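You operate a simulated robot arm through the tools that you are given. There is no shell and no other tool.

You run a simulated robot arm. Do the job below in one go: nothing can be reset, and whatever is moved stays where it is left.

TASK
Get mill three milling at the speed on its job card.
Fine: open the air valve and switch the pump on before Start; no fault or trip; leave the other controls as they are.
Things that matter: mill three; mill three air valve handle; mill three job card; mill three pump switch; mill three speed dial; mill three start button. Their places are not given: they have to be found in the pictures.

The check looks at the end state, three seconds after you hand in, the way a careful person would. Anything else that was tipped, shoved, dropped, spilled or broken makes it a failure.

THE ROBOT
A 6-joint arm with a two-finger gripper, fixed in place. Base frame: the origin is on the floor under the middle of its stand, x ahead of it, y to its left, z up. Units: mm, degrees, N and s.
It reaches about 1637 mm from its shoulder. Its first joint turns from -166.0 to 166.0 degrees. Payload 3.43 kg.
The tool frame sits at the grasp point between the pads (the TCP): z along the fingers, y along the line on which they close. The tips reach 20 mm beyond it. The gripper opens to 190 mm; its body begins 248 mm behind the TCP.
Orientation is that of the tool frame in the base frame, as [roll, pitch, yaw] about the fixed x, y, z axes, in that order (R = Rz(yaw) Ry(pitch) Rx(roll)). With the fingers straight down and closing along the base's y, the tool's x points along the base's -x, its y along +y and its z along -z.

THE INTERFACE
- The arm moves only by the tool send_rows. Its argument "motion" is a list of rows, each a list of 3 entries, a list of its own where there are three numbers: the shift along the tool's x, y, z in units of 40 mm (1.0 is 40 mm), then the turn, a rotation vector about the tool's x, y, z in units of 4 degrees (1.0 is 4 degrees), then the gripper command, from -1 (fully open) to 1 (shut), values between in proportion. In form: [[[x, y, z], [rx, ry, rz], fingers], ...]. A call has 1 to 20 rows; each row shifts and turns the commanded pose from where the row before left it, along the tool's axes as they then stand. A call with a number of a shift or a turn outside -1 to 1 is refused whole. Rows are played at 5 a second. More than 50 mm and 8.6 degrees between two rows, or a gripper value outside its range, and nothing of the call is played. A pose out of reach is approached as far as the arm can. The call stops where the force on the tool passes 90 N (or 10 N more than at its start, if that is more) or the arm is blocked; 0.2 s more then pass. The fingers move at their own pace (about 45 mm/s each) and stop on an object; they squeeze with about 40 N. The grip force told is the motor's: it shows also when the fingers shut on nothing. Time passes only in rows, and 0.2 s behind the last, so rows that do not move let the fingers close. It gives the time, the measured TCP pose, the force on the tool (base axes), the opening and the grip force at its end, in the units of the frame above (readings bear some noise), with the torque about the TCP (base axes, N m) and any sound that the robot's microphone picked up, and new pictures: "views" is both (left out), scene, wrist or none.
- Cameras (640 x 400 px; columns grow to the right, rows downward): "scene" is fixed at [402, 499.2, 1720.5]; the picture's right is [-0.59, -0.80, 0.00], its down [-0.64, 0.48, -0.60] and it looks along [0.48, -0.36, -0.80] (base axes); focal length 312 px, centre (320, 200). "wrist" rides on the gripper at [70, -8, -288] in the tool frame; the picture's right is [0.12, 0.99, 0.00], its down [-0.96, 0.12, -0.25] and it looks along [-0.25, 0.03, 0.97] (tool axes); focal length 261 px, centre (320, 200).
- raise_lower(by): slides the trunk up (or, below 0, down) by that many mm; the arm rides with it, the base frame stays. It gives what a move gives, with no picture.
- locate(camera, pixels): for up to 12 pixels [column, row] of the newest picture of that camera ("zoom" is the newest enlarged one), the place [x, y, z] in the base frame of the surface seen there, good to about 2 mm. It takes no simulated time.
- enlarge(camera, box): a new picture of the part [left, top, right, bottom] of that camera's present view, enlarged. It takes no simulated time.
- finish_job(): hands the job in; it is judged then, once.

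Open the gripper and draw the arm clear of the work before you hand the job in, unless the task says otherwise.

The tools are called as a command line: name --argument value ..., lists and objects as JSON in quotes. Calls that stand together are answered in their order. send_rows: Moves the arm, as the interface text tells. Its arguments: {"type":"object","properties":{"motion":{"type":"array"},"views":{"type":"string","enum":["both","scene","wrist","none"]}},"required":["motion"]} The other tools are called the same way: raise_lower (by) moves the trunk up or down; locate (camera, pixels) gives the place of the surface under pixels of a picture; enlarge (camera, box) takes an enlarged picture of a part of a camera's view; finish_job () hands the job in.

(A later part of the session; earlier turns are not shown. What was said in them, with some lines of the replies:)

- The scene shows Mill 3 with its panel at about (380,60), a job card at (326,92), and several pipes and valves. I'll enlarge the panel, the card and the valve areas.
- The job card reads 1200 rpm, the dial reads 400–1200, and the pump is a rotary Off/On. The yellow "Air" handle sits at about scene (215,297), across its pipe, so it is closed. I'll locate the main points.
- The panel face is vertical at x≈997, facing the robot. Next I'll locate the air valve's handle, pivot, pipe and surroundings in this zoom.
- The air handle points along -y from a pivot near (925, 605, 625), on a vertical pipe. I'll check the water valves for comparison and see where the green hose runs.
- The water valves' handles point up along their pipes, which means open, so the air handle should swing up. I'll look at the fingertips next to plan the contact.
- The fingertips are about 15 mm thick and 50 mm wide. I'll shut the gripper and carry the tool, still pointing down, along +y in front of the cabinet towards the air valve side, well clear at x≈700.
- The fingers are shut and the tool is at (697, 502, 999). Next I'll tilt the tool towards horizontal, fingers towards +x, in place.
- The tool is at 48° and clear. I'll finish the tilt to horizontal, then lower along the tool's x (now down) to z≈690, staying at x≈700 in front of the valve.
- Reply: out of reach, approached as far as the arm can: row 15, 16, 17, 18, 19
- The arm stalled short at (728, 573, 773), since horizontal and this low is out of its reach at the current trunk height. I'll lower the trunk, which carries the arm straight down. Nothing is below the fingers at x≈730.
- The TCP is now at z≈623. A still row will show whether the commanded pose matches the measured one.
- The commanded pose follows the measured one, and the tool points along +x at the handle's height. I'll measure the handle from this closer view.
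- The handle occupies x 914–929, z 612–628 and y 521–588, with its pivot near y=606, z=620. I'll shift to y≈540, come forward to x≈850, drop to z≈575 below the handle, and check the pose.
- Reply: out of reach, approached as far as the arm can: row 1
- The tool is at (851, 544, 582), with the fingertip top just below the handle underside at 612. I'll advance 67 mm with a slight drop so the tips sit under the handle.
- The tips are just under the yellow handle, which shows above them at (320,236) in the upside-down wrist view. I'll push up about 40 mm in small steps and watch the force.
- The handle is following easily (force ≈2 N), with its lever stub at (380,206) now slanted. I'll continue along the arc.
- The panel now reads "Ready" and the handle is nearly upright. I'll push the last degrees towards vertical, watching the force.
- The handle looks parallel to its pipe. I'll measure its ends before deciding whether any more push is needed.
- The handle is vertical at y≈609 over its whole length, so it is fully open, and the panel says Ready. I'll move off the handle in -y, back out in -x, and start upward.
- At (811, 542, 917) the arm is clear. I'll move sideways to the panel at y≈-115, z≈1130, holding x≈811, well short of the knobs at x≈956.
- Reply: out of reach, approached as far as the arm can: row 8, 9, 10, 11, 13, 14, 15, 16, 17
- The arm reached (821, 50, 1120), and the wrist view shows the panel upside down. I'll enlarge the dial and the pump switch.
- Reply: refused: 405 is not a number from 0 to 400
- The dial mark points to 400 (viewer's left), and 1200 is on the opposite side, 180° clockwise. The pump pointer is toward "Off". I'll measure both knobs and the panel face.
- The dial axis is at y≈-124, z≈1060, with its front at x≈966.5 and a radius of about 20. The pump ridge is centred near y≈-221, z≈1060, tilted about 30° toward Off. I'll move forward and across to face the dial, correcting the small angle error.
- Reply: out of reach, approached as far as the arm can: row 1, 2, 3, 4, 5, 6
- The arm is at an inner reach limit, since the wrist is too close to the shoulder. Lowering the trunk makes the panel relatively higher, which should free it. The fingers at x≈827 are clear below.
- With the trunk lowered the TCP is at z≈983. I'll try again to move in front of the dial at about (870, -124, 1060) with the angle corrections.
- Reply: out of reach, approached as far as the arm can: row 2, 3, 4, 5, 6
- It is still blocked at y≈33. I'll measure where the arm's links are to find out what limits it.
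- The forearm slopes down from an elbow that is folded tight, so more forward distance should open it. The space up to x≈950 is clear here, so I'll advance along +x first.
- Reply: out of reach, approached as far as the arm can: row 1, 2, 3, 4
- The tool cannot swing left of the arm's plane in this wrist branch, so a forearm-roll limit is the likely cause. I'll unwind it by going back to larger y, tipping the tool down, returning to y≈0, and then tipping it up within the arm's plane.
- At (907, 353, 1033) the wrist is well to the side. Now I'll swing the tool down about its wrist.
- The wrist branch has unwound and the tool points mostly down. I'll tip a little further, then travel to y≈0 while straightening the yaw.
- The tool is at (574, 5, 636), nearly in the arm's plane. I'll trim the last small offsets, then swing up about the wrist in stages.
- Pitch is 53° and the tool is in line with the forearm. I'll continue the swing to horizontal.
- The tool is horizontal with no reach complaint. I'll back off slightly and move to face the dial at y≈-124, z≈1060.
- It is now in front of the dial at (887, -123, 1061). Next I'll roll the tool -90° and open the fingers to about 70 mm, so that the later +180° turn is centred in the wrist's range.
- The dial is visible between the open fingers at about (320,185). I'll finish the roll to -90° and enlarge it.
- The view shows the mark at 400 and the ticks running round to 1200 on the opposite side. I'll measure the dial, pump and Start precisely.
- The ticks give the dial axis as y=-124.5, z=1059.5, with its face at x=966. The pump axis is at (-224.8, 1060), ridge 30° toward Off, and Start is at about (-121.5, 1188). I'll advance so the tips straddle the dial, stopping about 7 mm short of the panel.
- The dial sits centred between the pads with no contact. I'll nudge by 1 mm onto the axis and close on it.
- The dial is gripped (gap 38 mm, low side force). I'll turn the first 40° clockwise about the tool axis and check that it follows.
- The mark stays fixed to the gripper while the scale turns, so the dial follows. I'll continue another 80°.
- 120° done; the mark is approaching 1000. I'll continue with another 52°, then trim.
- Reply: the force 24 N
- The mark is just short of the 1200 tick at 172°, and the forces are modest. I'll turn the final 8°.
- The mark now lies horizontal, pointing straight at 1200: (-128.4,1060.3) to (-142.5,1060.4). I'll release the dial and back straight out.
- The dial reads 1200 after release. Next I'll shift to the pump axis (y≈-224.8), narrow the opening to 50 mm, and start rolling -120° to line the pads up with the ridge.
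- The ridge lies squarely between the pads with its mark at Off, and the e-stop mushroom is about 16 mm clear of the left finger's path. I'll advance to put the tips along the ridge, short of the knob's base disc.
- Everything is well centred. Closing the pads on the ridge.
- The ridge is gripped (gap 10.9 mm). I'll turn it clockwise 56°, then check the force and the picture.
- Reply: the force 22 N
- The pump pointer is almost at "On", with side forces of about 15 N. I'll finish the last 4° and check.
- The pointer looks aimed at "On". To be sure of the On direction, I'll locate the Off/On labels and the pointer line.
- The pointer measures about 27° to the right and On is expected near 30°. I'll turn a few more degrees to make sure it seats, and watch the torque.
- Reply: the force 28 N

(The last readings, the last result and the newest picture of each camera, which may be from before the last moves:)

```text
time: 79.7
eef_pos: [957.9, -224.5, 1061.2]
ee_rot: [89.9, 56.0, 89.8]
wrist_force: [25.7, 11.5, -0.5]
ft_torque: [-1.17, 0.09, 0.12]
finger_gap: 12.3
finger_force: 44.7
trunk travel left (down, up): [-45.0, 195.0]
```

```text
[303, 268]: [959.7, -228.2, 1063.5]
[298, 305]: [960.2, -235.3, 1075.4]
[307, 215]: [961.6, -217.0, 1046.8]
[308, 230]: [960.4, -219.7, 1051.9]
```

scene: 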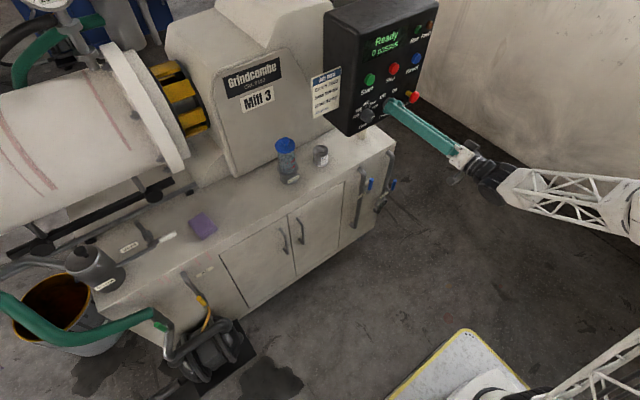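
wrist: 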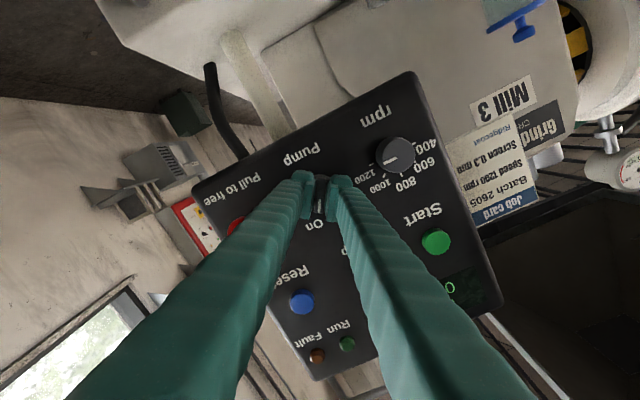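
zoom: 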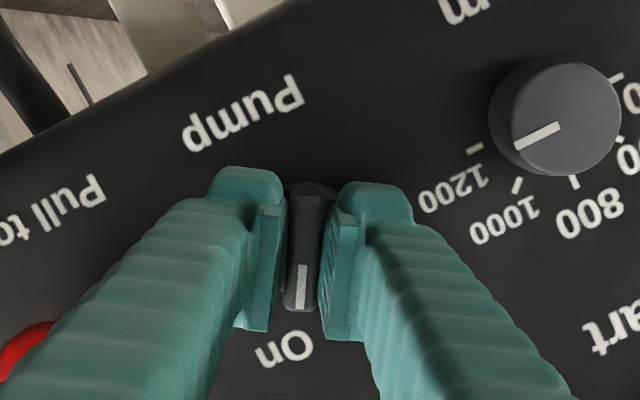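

Torque rose to -1.2 N·m, so the switch is against its On stop. I'll relax those 4°, open, and back straight out.

send_rows --motion '[[[0, 0, 0], [0, 0, -0.8], 1], [[0, 0, 0], [0, 0, 0], 0.7], [[0, 0, 0], [0, 0, 0], 0.474], [[0, 0, 0], [0, 0, 0], 0.474], [[0, 0, 0], [0, 0, 0], 0.474], [[0, 0, -0.5], [0, 0, 0], 0.474], [[0, 0, -0.8], [0, 0, 0], 0.474], [[0, 0, -0.8], [0, 0, 0], 0.474]]'

enlarge --camera "wrist" --box '[230, 90, 430, 270]'

enlarge --camera "scene" --box '[320, 0, 450, 130]'

```text
time: 81.5
eef_pos: [871.9, -225.0, 1058.5]
ee_rot: [89.9, 59.1, 89.8]
wrist_force: [0.5, -0.5, -0.3]
ft_torque: [-0.03, -0.12, 0.06]
finger_gap: 50.1
finger_force: 0.0
trunk travel left (down, up): [-45.0, 195.0]
```

scene: 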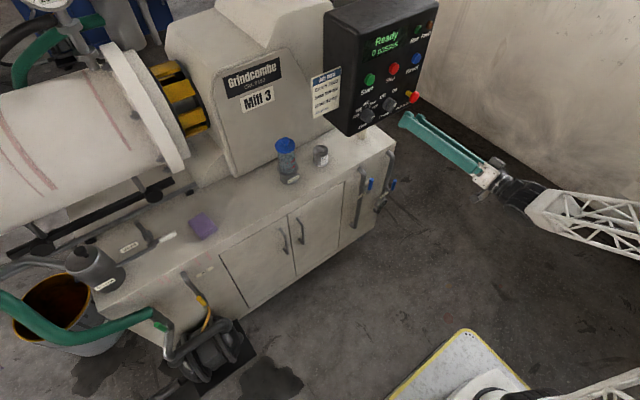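
wrist: 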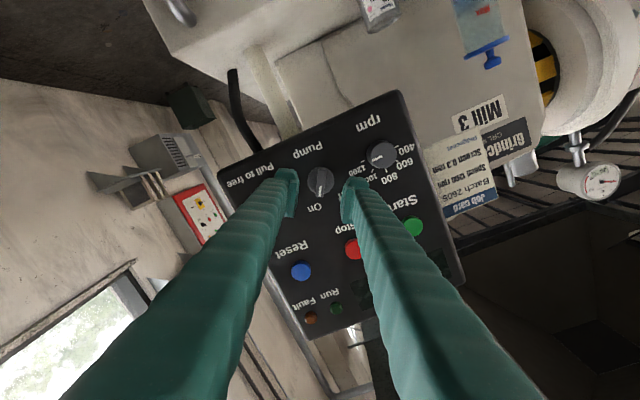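

```text
2.22 times, centred on (330, 180) of wrist
```

zoom: 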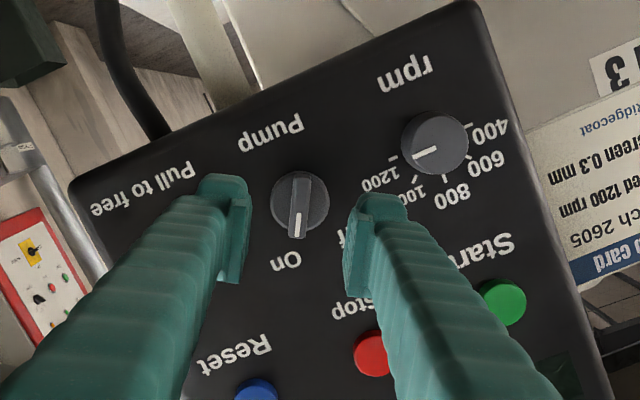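

```text
3.08 times, centred on (385, 65) of scene
```

zoom: 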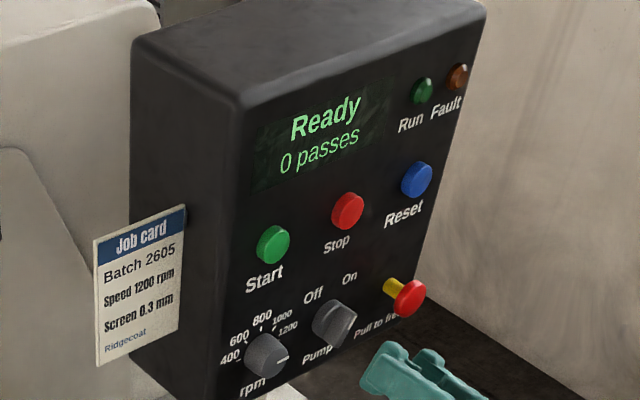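

The pump points to On, the dial to 1200, and the panel shows Ready with Fault unlit. I'll shut the fingers and move in front of the green Start button at y≈-121.5, z≈1188.5, staying at x≈900.

send_rows --motion '[[[-0.292, 0.778, 0.14], [0, 0, 0], 0.8], [[-0.292, 0.778, 0.14], [0, 0, 0], 1], [[-0.292, 0.778, 0.14], [0, 0, 0], 1], [[-0.292, 0.778, 0.14], [0, 0, 0], 1], [[-0.292, 0.778, 0.14], [0, 0, 0], 1], [[0, 0, 0], [0, 0, 0], 1]]'

enlarge --camera "wrist" --box '[230, 110, 430, 250]'

```text
time: 82.9
eef_pos: [899.5, -124.2, 1190.7]
ee_rot: [89.9, 59.2, 89.8]
wrist_force: [-0.3, 0.0, -0.6]
ft_torque: [-0.02, 0.01, 0.0]
finger_gap: 0.5
finger_force: 34.9
trunk travel left (down, up): [-45.0, 195.0]
```

scene: 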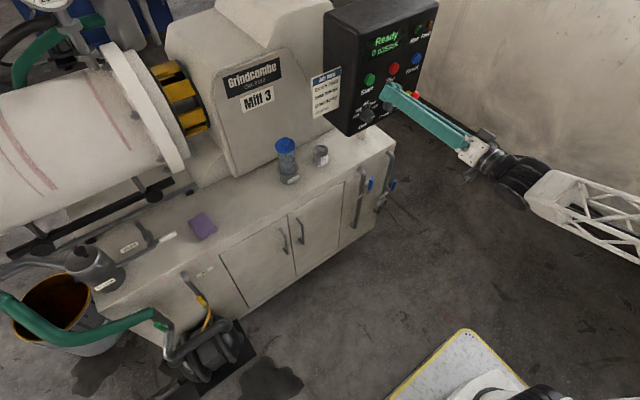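
wrist: 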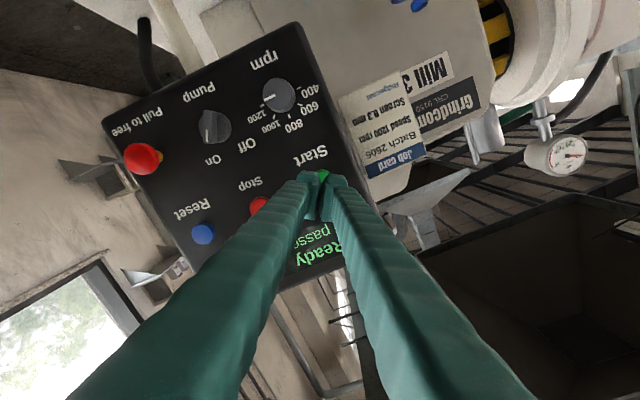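

```text
2.86 times, centred on (330, 180) of wrist
```

zoom: 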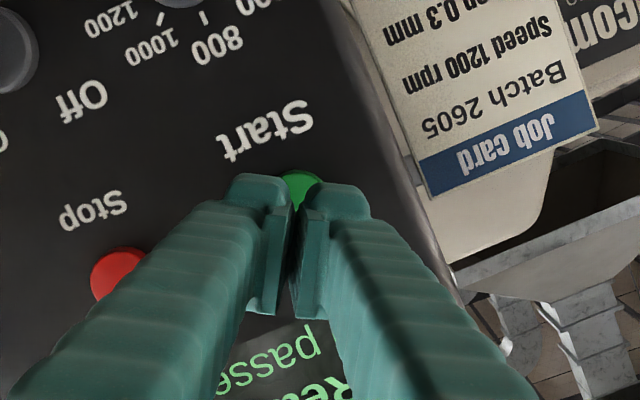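

Start lies right behind the closed tips. Before pressing I'll verify the dial and pump from this clear view.

enlarge --camera "wrist" --box '[180, 60, 330, 160]'

```text
4.00 times, centred on (255, 110) of wrist
```

zoom: 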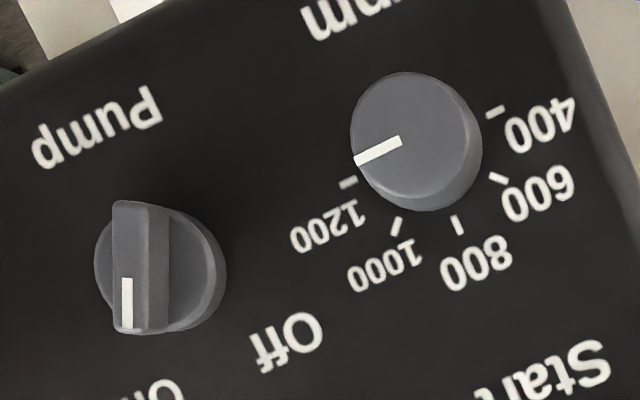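

locate --camera "zoom" --pixels '[[398, 141], [360, 159], [349, 183], [497, 111], [457, 224], [127, 282], [127, 325], [497, 177], [397, 227]]'

```text
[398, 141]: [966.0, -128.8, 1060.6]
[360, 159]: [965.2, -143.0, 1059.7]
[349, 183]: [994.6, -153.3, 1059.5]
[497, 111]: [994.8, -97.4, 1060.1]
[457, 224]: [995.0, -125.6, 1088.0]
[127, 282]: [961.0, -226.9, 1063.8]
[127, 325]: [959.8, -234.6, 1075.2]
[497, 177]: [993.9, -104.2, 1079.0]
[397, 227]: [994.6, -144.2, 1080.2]
```

The mark line (slope 25°) matches the 400–1200 tick line (26°), so the dial is on 1200, and the pump ridge points at On. I'll advance to just in front of Start.

send_rows --motion '[[[0.075, 0.028, 0.6], [0, 0, 0], 1], [[0, 0, 0.6], [0, 0, 0], 1], [[0, 0, 0.2], [0, 0, 0], 1], [[0, 0, 0], [0, 0, 0], 1]]' --views "wrist"

```text
time: 83.9
eef_pos: [957.4, -122.7, 1188.4]
ee_rot: [89.9, 59.0, 89.6]
wrist_force: [0.8, -0.4, -0.8]
ft_torque: [0.01, 0.0, -0.03]
finger_gap: 0.1
finger_force: 34.2
trunk travel left (down, up): [-45.0, 195.0]
```

wrist: 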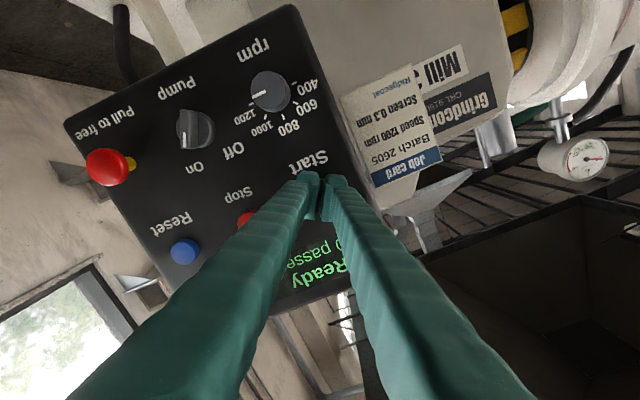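

The tips are at x≈977, about 6 mm short of the button. I'll press in small steps.

send_rows --motion '[[[0, 0, 0.07], [0, 0, 0], 1], [[0, 0, 0.07], [0, 0, 0], 1], [[0, 0, 0.07], [0, 0, 0], 1], [[0, 0, 0.05], [0, 0, 0], 1]]'

enlarge --camera "scene" --box '[320, 0, 450, 130]'

```text
time: 84.9
eef_pos: [966.5, -119.5, 1187.5]
ee_rot: [89.9, 59.1, 89.7]
wrist_force: [-2.4, 0.6, -0.5]
ft_torque: [0.05, 0.03, 0.04]
finger_gap: 6.0
finger_force: 34.1
trunk travel left (down, up): [-45.0, 195.0]
heard: click
```

scene: 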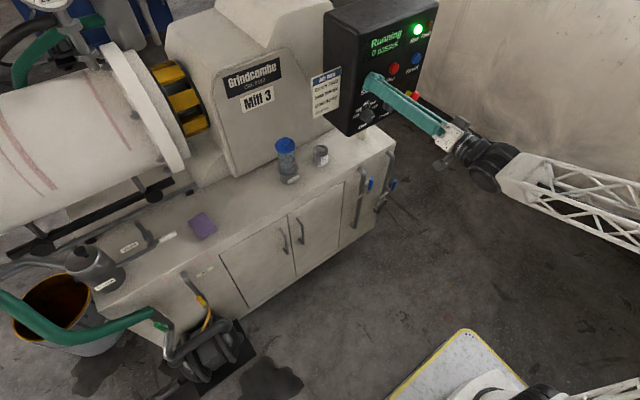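
wrist: 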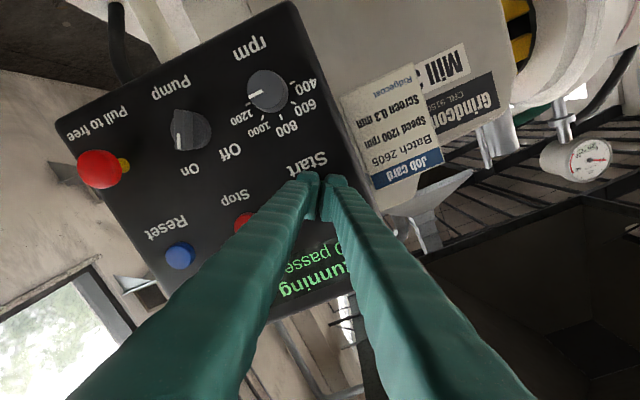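

```text
3.08 times, centred on (385, 65) of scene
```

zoom: 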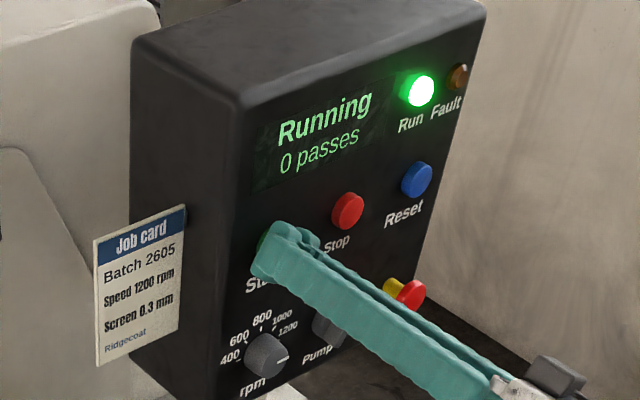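

A click was heard; the panel shows "Running" with the Run lamp lit and Fault dark. I'll back straight off the button.

send_rows --motion '[[[0, 0, -0.4], [0, 0, 0], 1], [[0, 0, -0.8], [0, 0, 0], 1], [[0, 0, -0.8], [0, 0, 0], 1], [[0, 0, -0.6], [0, 0, 0], 1]]'

enlarge --camera "scene" --box '[320, 0, 450, 130]'

```text
time: 85.9
eef_pos: [862.5, -118.8, 1185.5]
ee_rot: [89.9, 59.1, 89.7]
wrist_force: [-0.3, -0.9, -0.1]
ft_torque: [-0.03, -0.11, 0.03]
finger_gap: 0.0
finger_force: 34.2
trunk travel left (down, up): [-45.0, 195.0]
```

scene: 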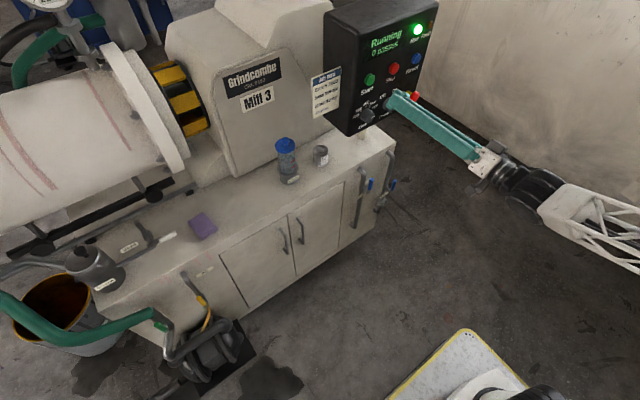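
wrist: 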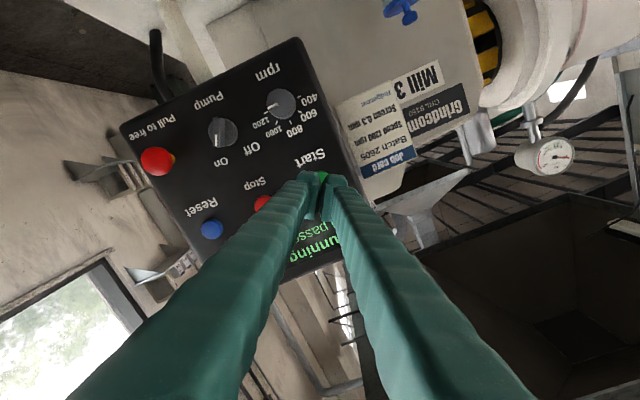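

```text
3.08 times, centred on (385, 65) of scene
```

zoom: 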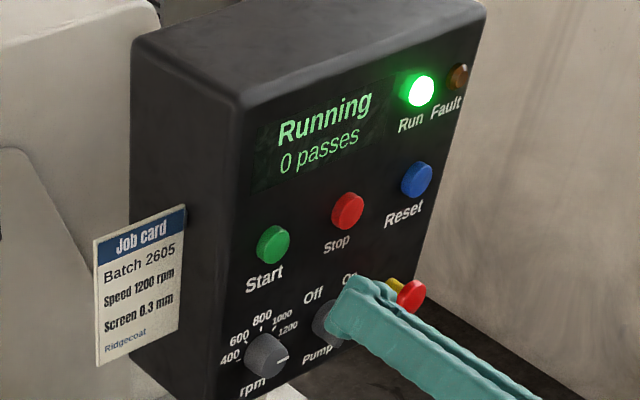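

It is still Running with no fault. I'll open the gripper, draw back and up from the panel, and wait a little to see it keeps running.

send_rows --motion '[[[0, 0, -0.6], [0, 0, 0], 0.5], [[-0.5, 0.3, -0.5], [0, 0, 0], 0], [[-0.5, 0.3, -0.4], [0, 0, 0], -0.5], [[-0.5, 0.3, 0], [0, 0, 0], -1], [[-0.5, 0.3, 0], [0, 0, 0], -1], [[0, 0, 0], [0, 0, 0], -1], [[0, 0, 0], [0, 0, 0], -1], [[0, 0, 0], [0, 0, 0], -1], [[0, 0, 0], [0, 0, 0], -1], [[0, 0, 0], [0, 0, 0], -1], [[0, 0, 0], [0, 0, 0], -1], [[0, 0, 0], [0, 0, 0], -1], [[0, 0, 0], [0, 0, 0], -1], [[0, 0, 0], [0, 0, 0], -1], [[0, 0, 0], [0, 0, 0], -1]]'

enlarge --camera "scene" --box '[320, 0, 450, 130]'

enlarge --camera "scene" --box '[0, 180, 300, 400]'

```text
time: 89.1
eef_pos: [801.4, -117.2, 1280.8]
ee_rot: [89.9, 59.1, 89.7]
wrist_force: [0.2, 0.0, 0.7]
ft_torque: [0.0, -0.02, -0.01]
finger_gap: 190.1
finger_force: 0.1
trunk travel left (down, up): [-45.0, 195.0]
```

scene: 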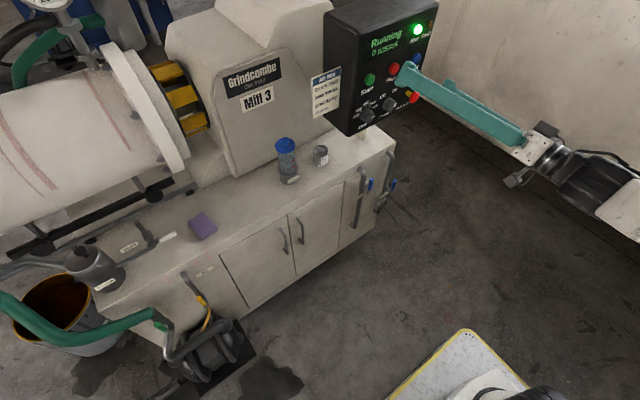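
wrist: 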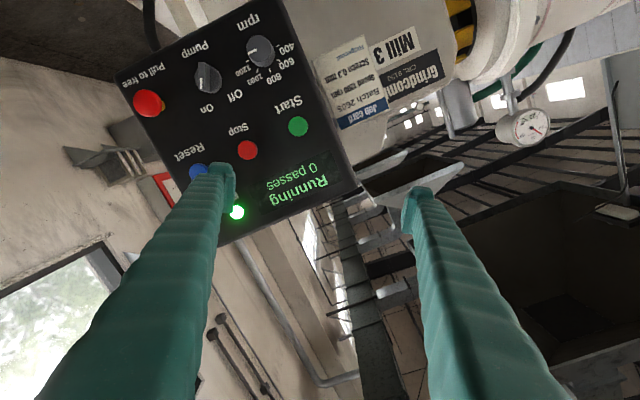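

```text
3.08 times, centred on (385, 65) of scene
```

zoom: 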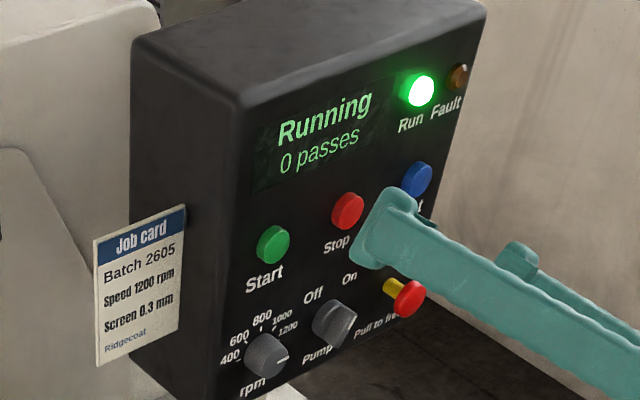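

```text
1.82 times, centred on (150, 290) of scene
```

zoom: 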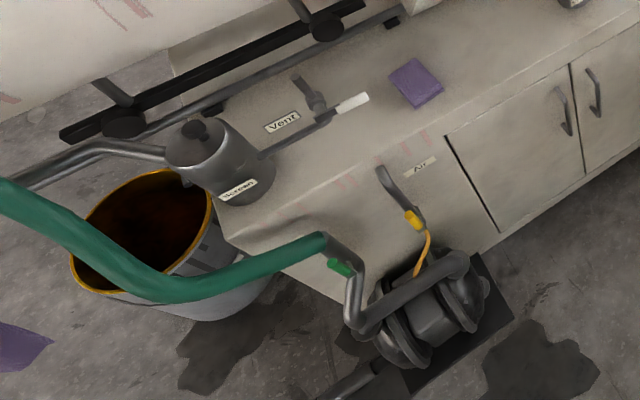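

Running holds steady, with the air handle upright. I'll wait a few more seconds to confirm there is no trip, and look at the display and the gauge.

send_rows --motion '[[[0, 0, 0], [0, 0, 0], -1], [[0, 0, 0], [0, 0, 0], -1], [[0, 0, 0], [0, 0, 0], -1], [[0, 0, 0], [0, 0, 0], -1], [[0, 0, 0], [0, 0, 0], -1], [[0, 0, 0], [0, 0, 0], -1], [[0, 0, 0], [0, 0, 0], -1], [[0, 0, 0], [0, 0, 0], -1], [[0, 0, 0], [0, 0, 0], -1], [[0, 0, 0], [0, 0, 0], -1], [[0, 0, 0], [0, 0, 0], -1], [[0, 0, 0], [0, 0, 0], -1], [[0, 0, 0], [0, 0, 0], -1], [[0, 0, 0], [0, 0, 0], -1], [[0, 0, 0], [0, 0, 0], -1], [[0, 0, 0], [0, 0, 0], -1], [[0, 0, 0], [0, 0, 0], -1], [[0, 0, 0], [0, 0, 0], -1], [[0, 0, 0], [0, 0, 0], -1], [[0, 0, 0], [0, 0, 0], -1]]'

enlarge --camera "wrist" --box '[110, 0, 370, 240]'

enlarge --camera "wrist" --box '[480, 80, 580, 160]'

```text
time: 93.3
eef_pos: [801.5, -117.3, 1279.9]
ee_rot: [90.0, 59.1, 89.8]
wrist_force: [0.3, -0.3, -0.2]
ft_torque: [-0.01, 0.03, 0.03]
finger_gap: 189.7
finger_force: 0.0
trunk travel left (down, up): [-45.0, 195.0]
```

scene: 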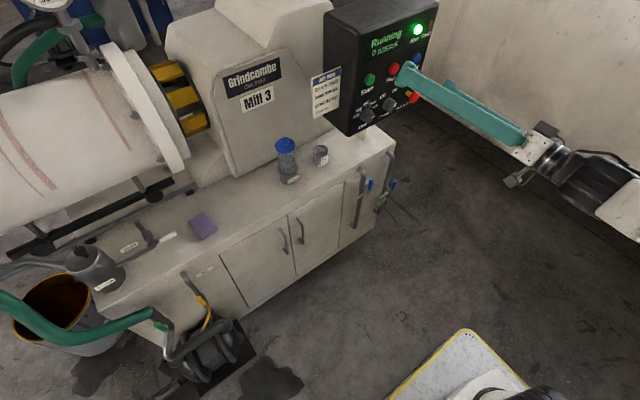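
wrist: 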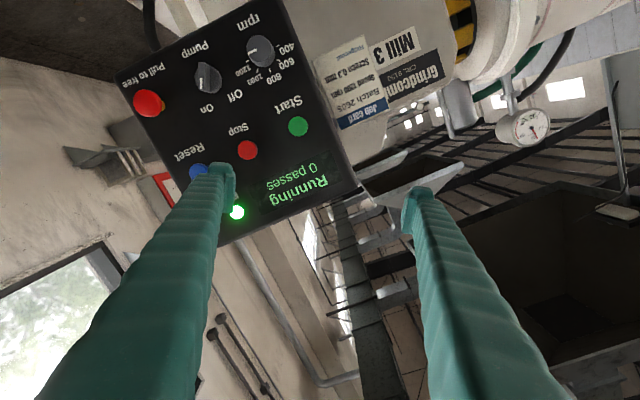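

```text
1.67 times, centred on (240, 120) of wrist
```

zoom: 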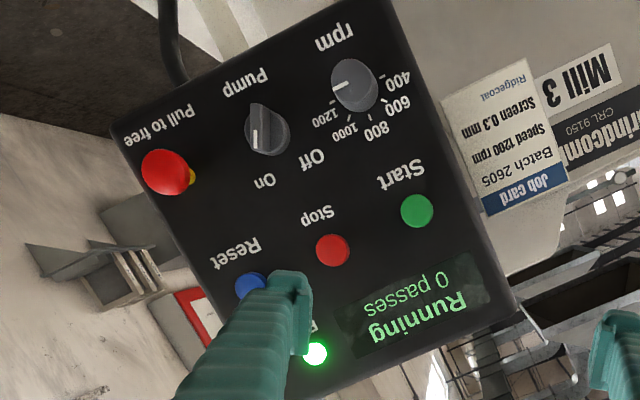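

```text
5.00 times, centred on (530, 120) of wrist
```

zoom: 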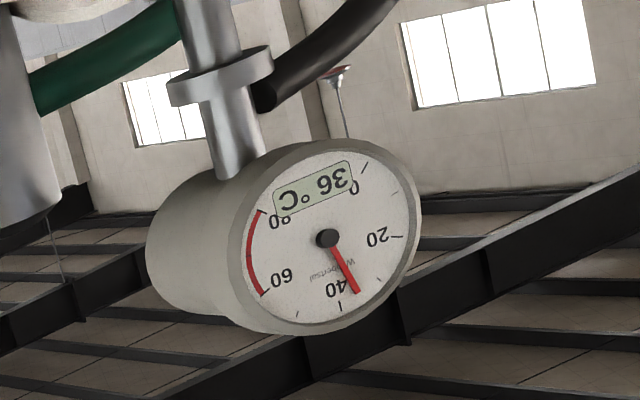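

The mill is still Running, and the temperature gauge reads 36 °C, well below the red zone at 60. I'll wait once more to see whether that temperature is stable.

send_rows --motion '[[[0, 0, 0], [0, 0, 0], -1], [[0, 0, 0], [0, 0, 0], -1], [[0, 0, 0], [0, 0, 0], -1], [[0, 0, 0], [0, 0, 0], -1], [[0, 0, 0], [0, 0, 0], -1], [[0, 0, 0], [0, 0, 0], -1], [[0, 0, 0], [0, 0, 0], -1], [[0, 0, 0], [0, 0, 0], -1], [[0, 0, 0], [0, 0, 0], -1], [[0, 0, 0], [0, 0, 0], -1], [[0, 0, 0], [0, 0, 0], -1], [[0, 0, 0], [0, 0, 0], -1], [[0, 0, 0], [0, 0, 0], -1], [[0, 0, 0], [0, 0, 0], -1], [[0, 0, 0], [0, 0, 0], -1], [[0, 0, 0], [0, 0, 0], -1], [[0, 0, 0], [0, 0, 0], -1], [[0, 0, 0], [0, 0, 0], -1], [[0, 0, 0], [0, 0, 0], -1], [[0, 0, 0], [0, 0, 0], -1]]'

enlarge --camera "wrist" --box '[480, 80, 580, 160]'

enlarge --camera "scene" --box '[320, 0, 450, 130]'

```text
time: 97.5
eef_pos: [801.8, -116.4, 1281.6]
ee_rot: [90.0, 59.1, 89.7]
wrist_force: [0.8, -0.7, -0.1]
ft_torque: [0.01, 0.0, 0.01]
finger_gap: 190.2
finger_force: 0.0
trunk travel left (down, up): [-45.0, 195.0]
```

scene: 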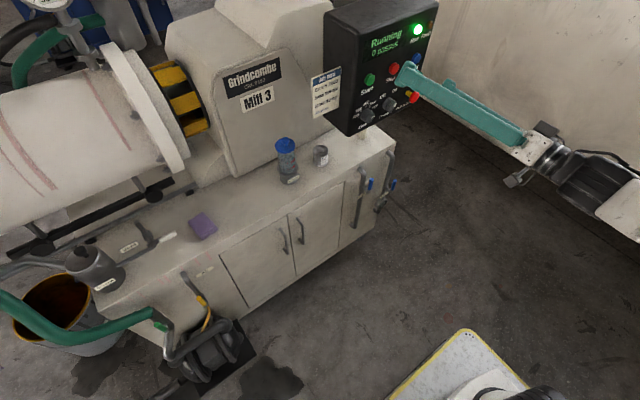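
wrist: 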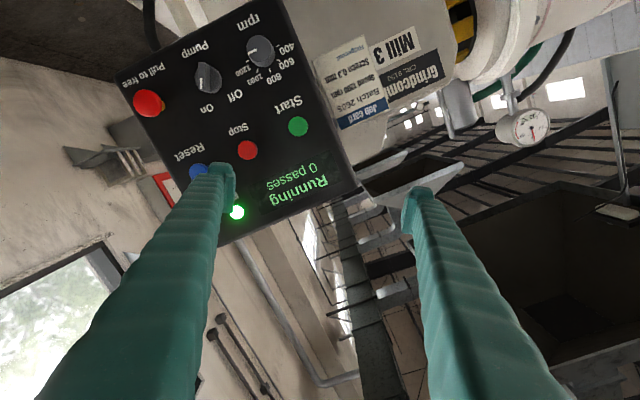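

```text
5.00 times, centred on (530, 120) of wrist
```

zoom: 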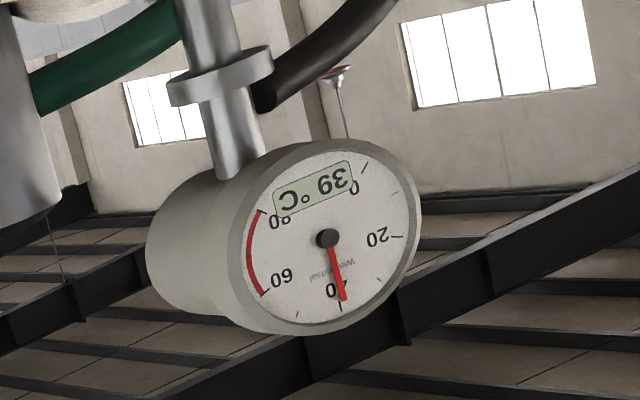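

```text
3.08 times, centred on (385, 65) of scene
```

zoom: 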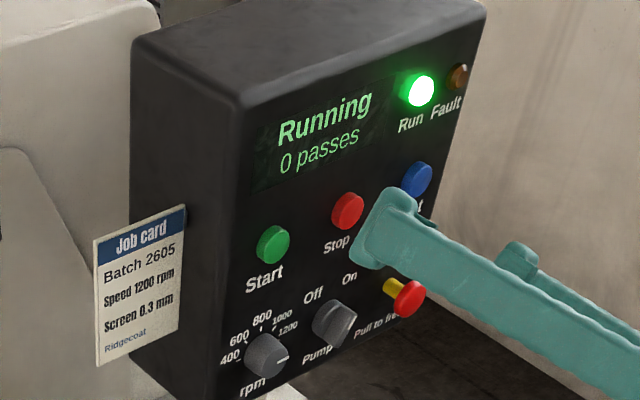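

The mill is Running at 1200 with the pump On and the air open; there is no fault. The temperature is a moderate 39 °C, up from 36 °C about 4 s ago. The gripper is open and clear of the panel, and the other controls were left as they were, so I'm handing in.

finish_job

```text
The job is handed in.
```

Mill three is running with its dial on 1200 rpm, the speed on its job card. I've handed the job in and haven't seen the verdict.

- **Order:** I opened the air valve, set the dial and switched the pump on before pressing Start. The panel went from "Stopped" to "Ready" to "Running".
- **State at hand-in:** The Run lamp was lit and the Fault lamp dark. In the 12 seconds or so I watched after Start, nothing tripped.
- **Temperature:** The gauge read 36 °C and then 39 °C about four seconds later. It was still rising, but well below the red zone at 60 °C. I handed in without waiting for it to level off.
- **Everything else:** I left the other controls alone and saw nothing disturbed in the pictures. The gripper is open and clear of the panel.
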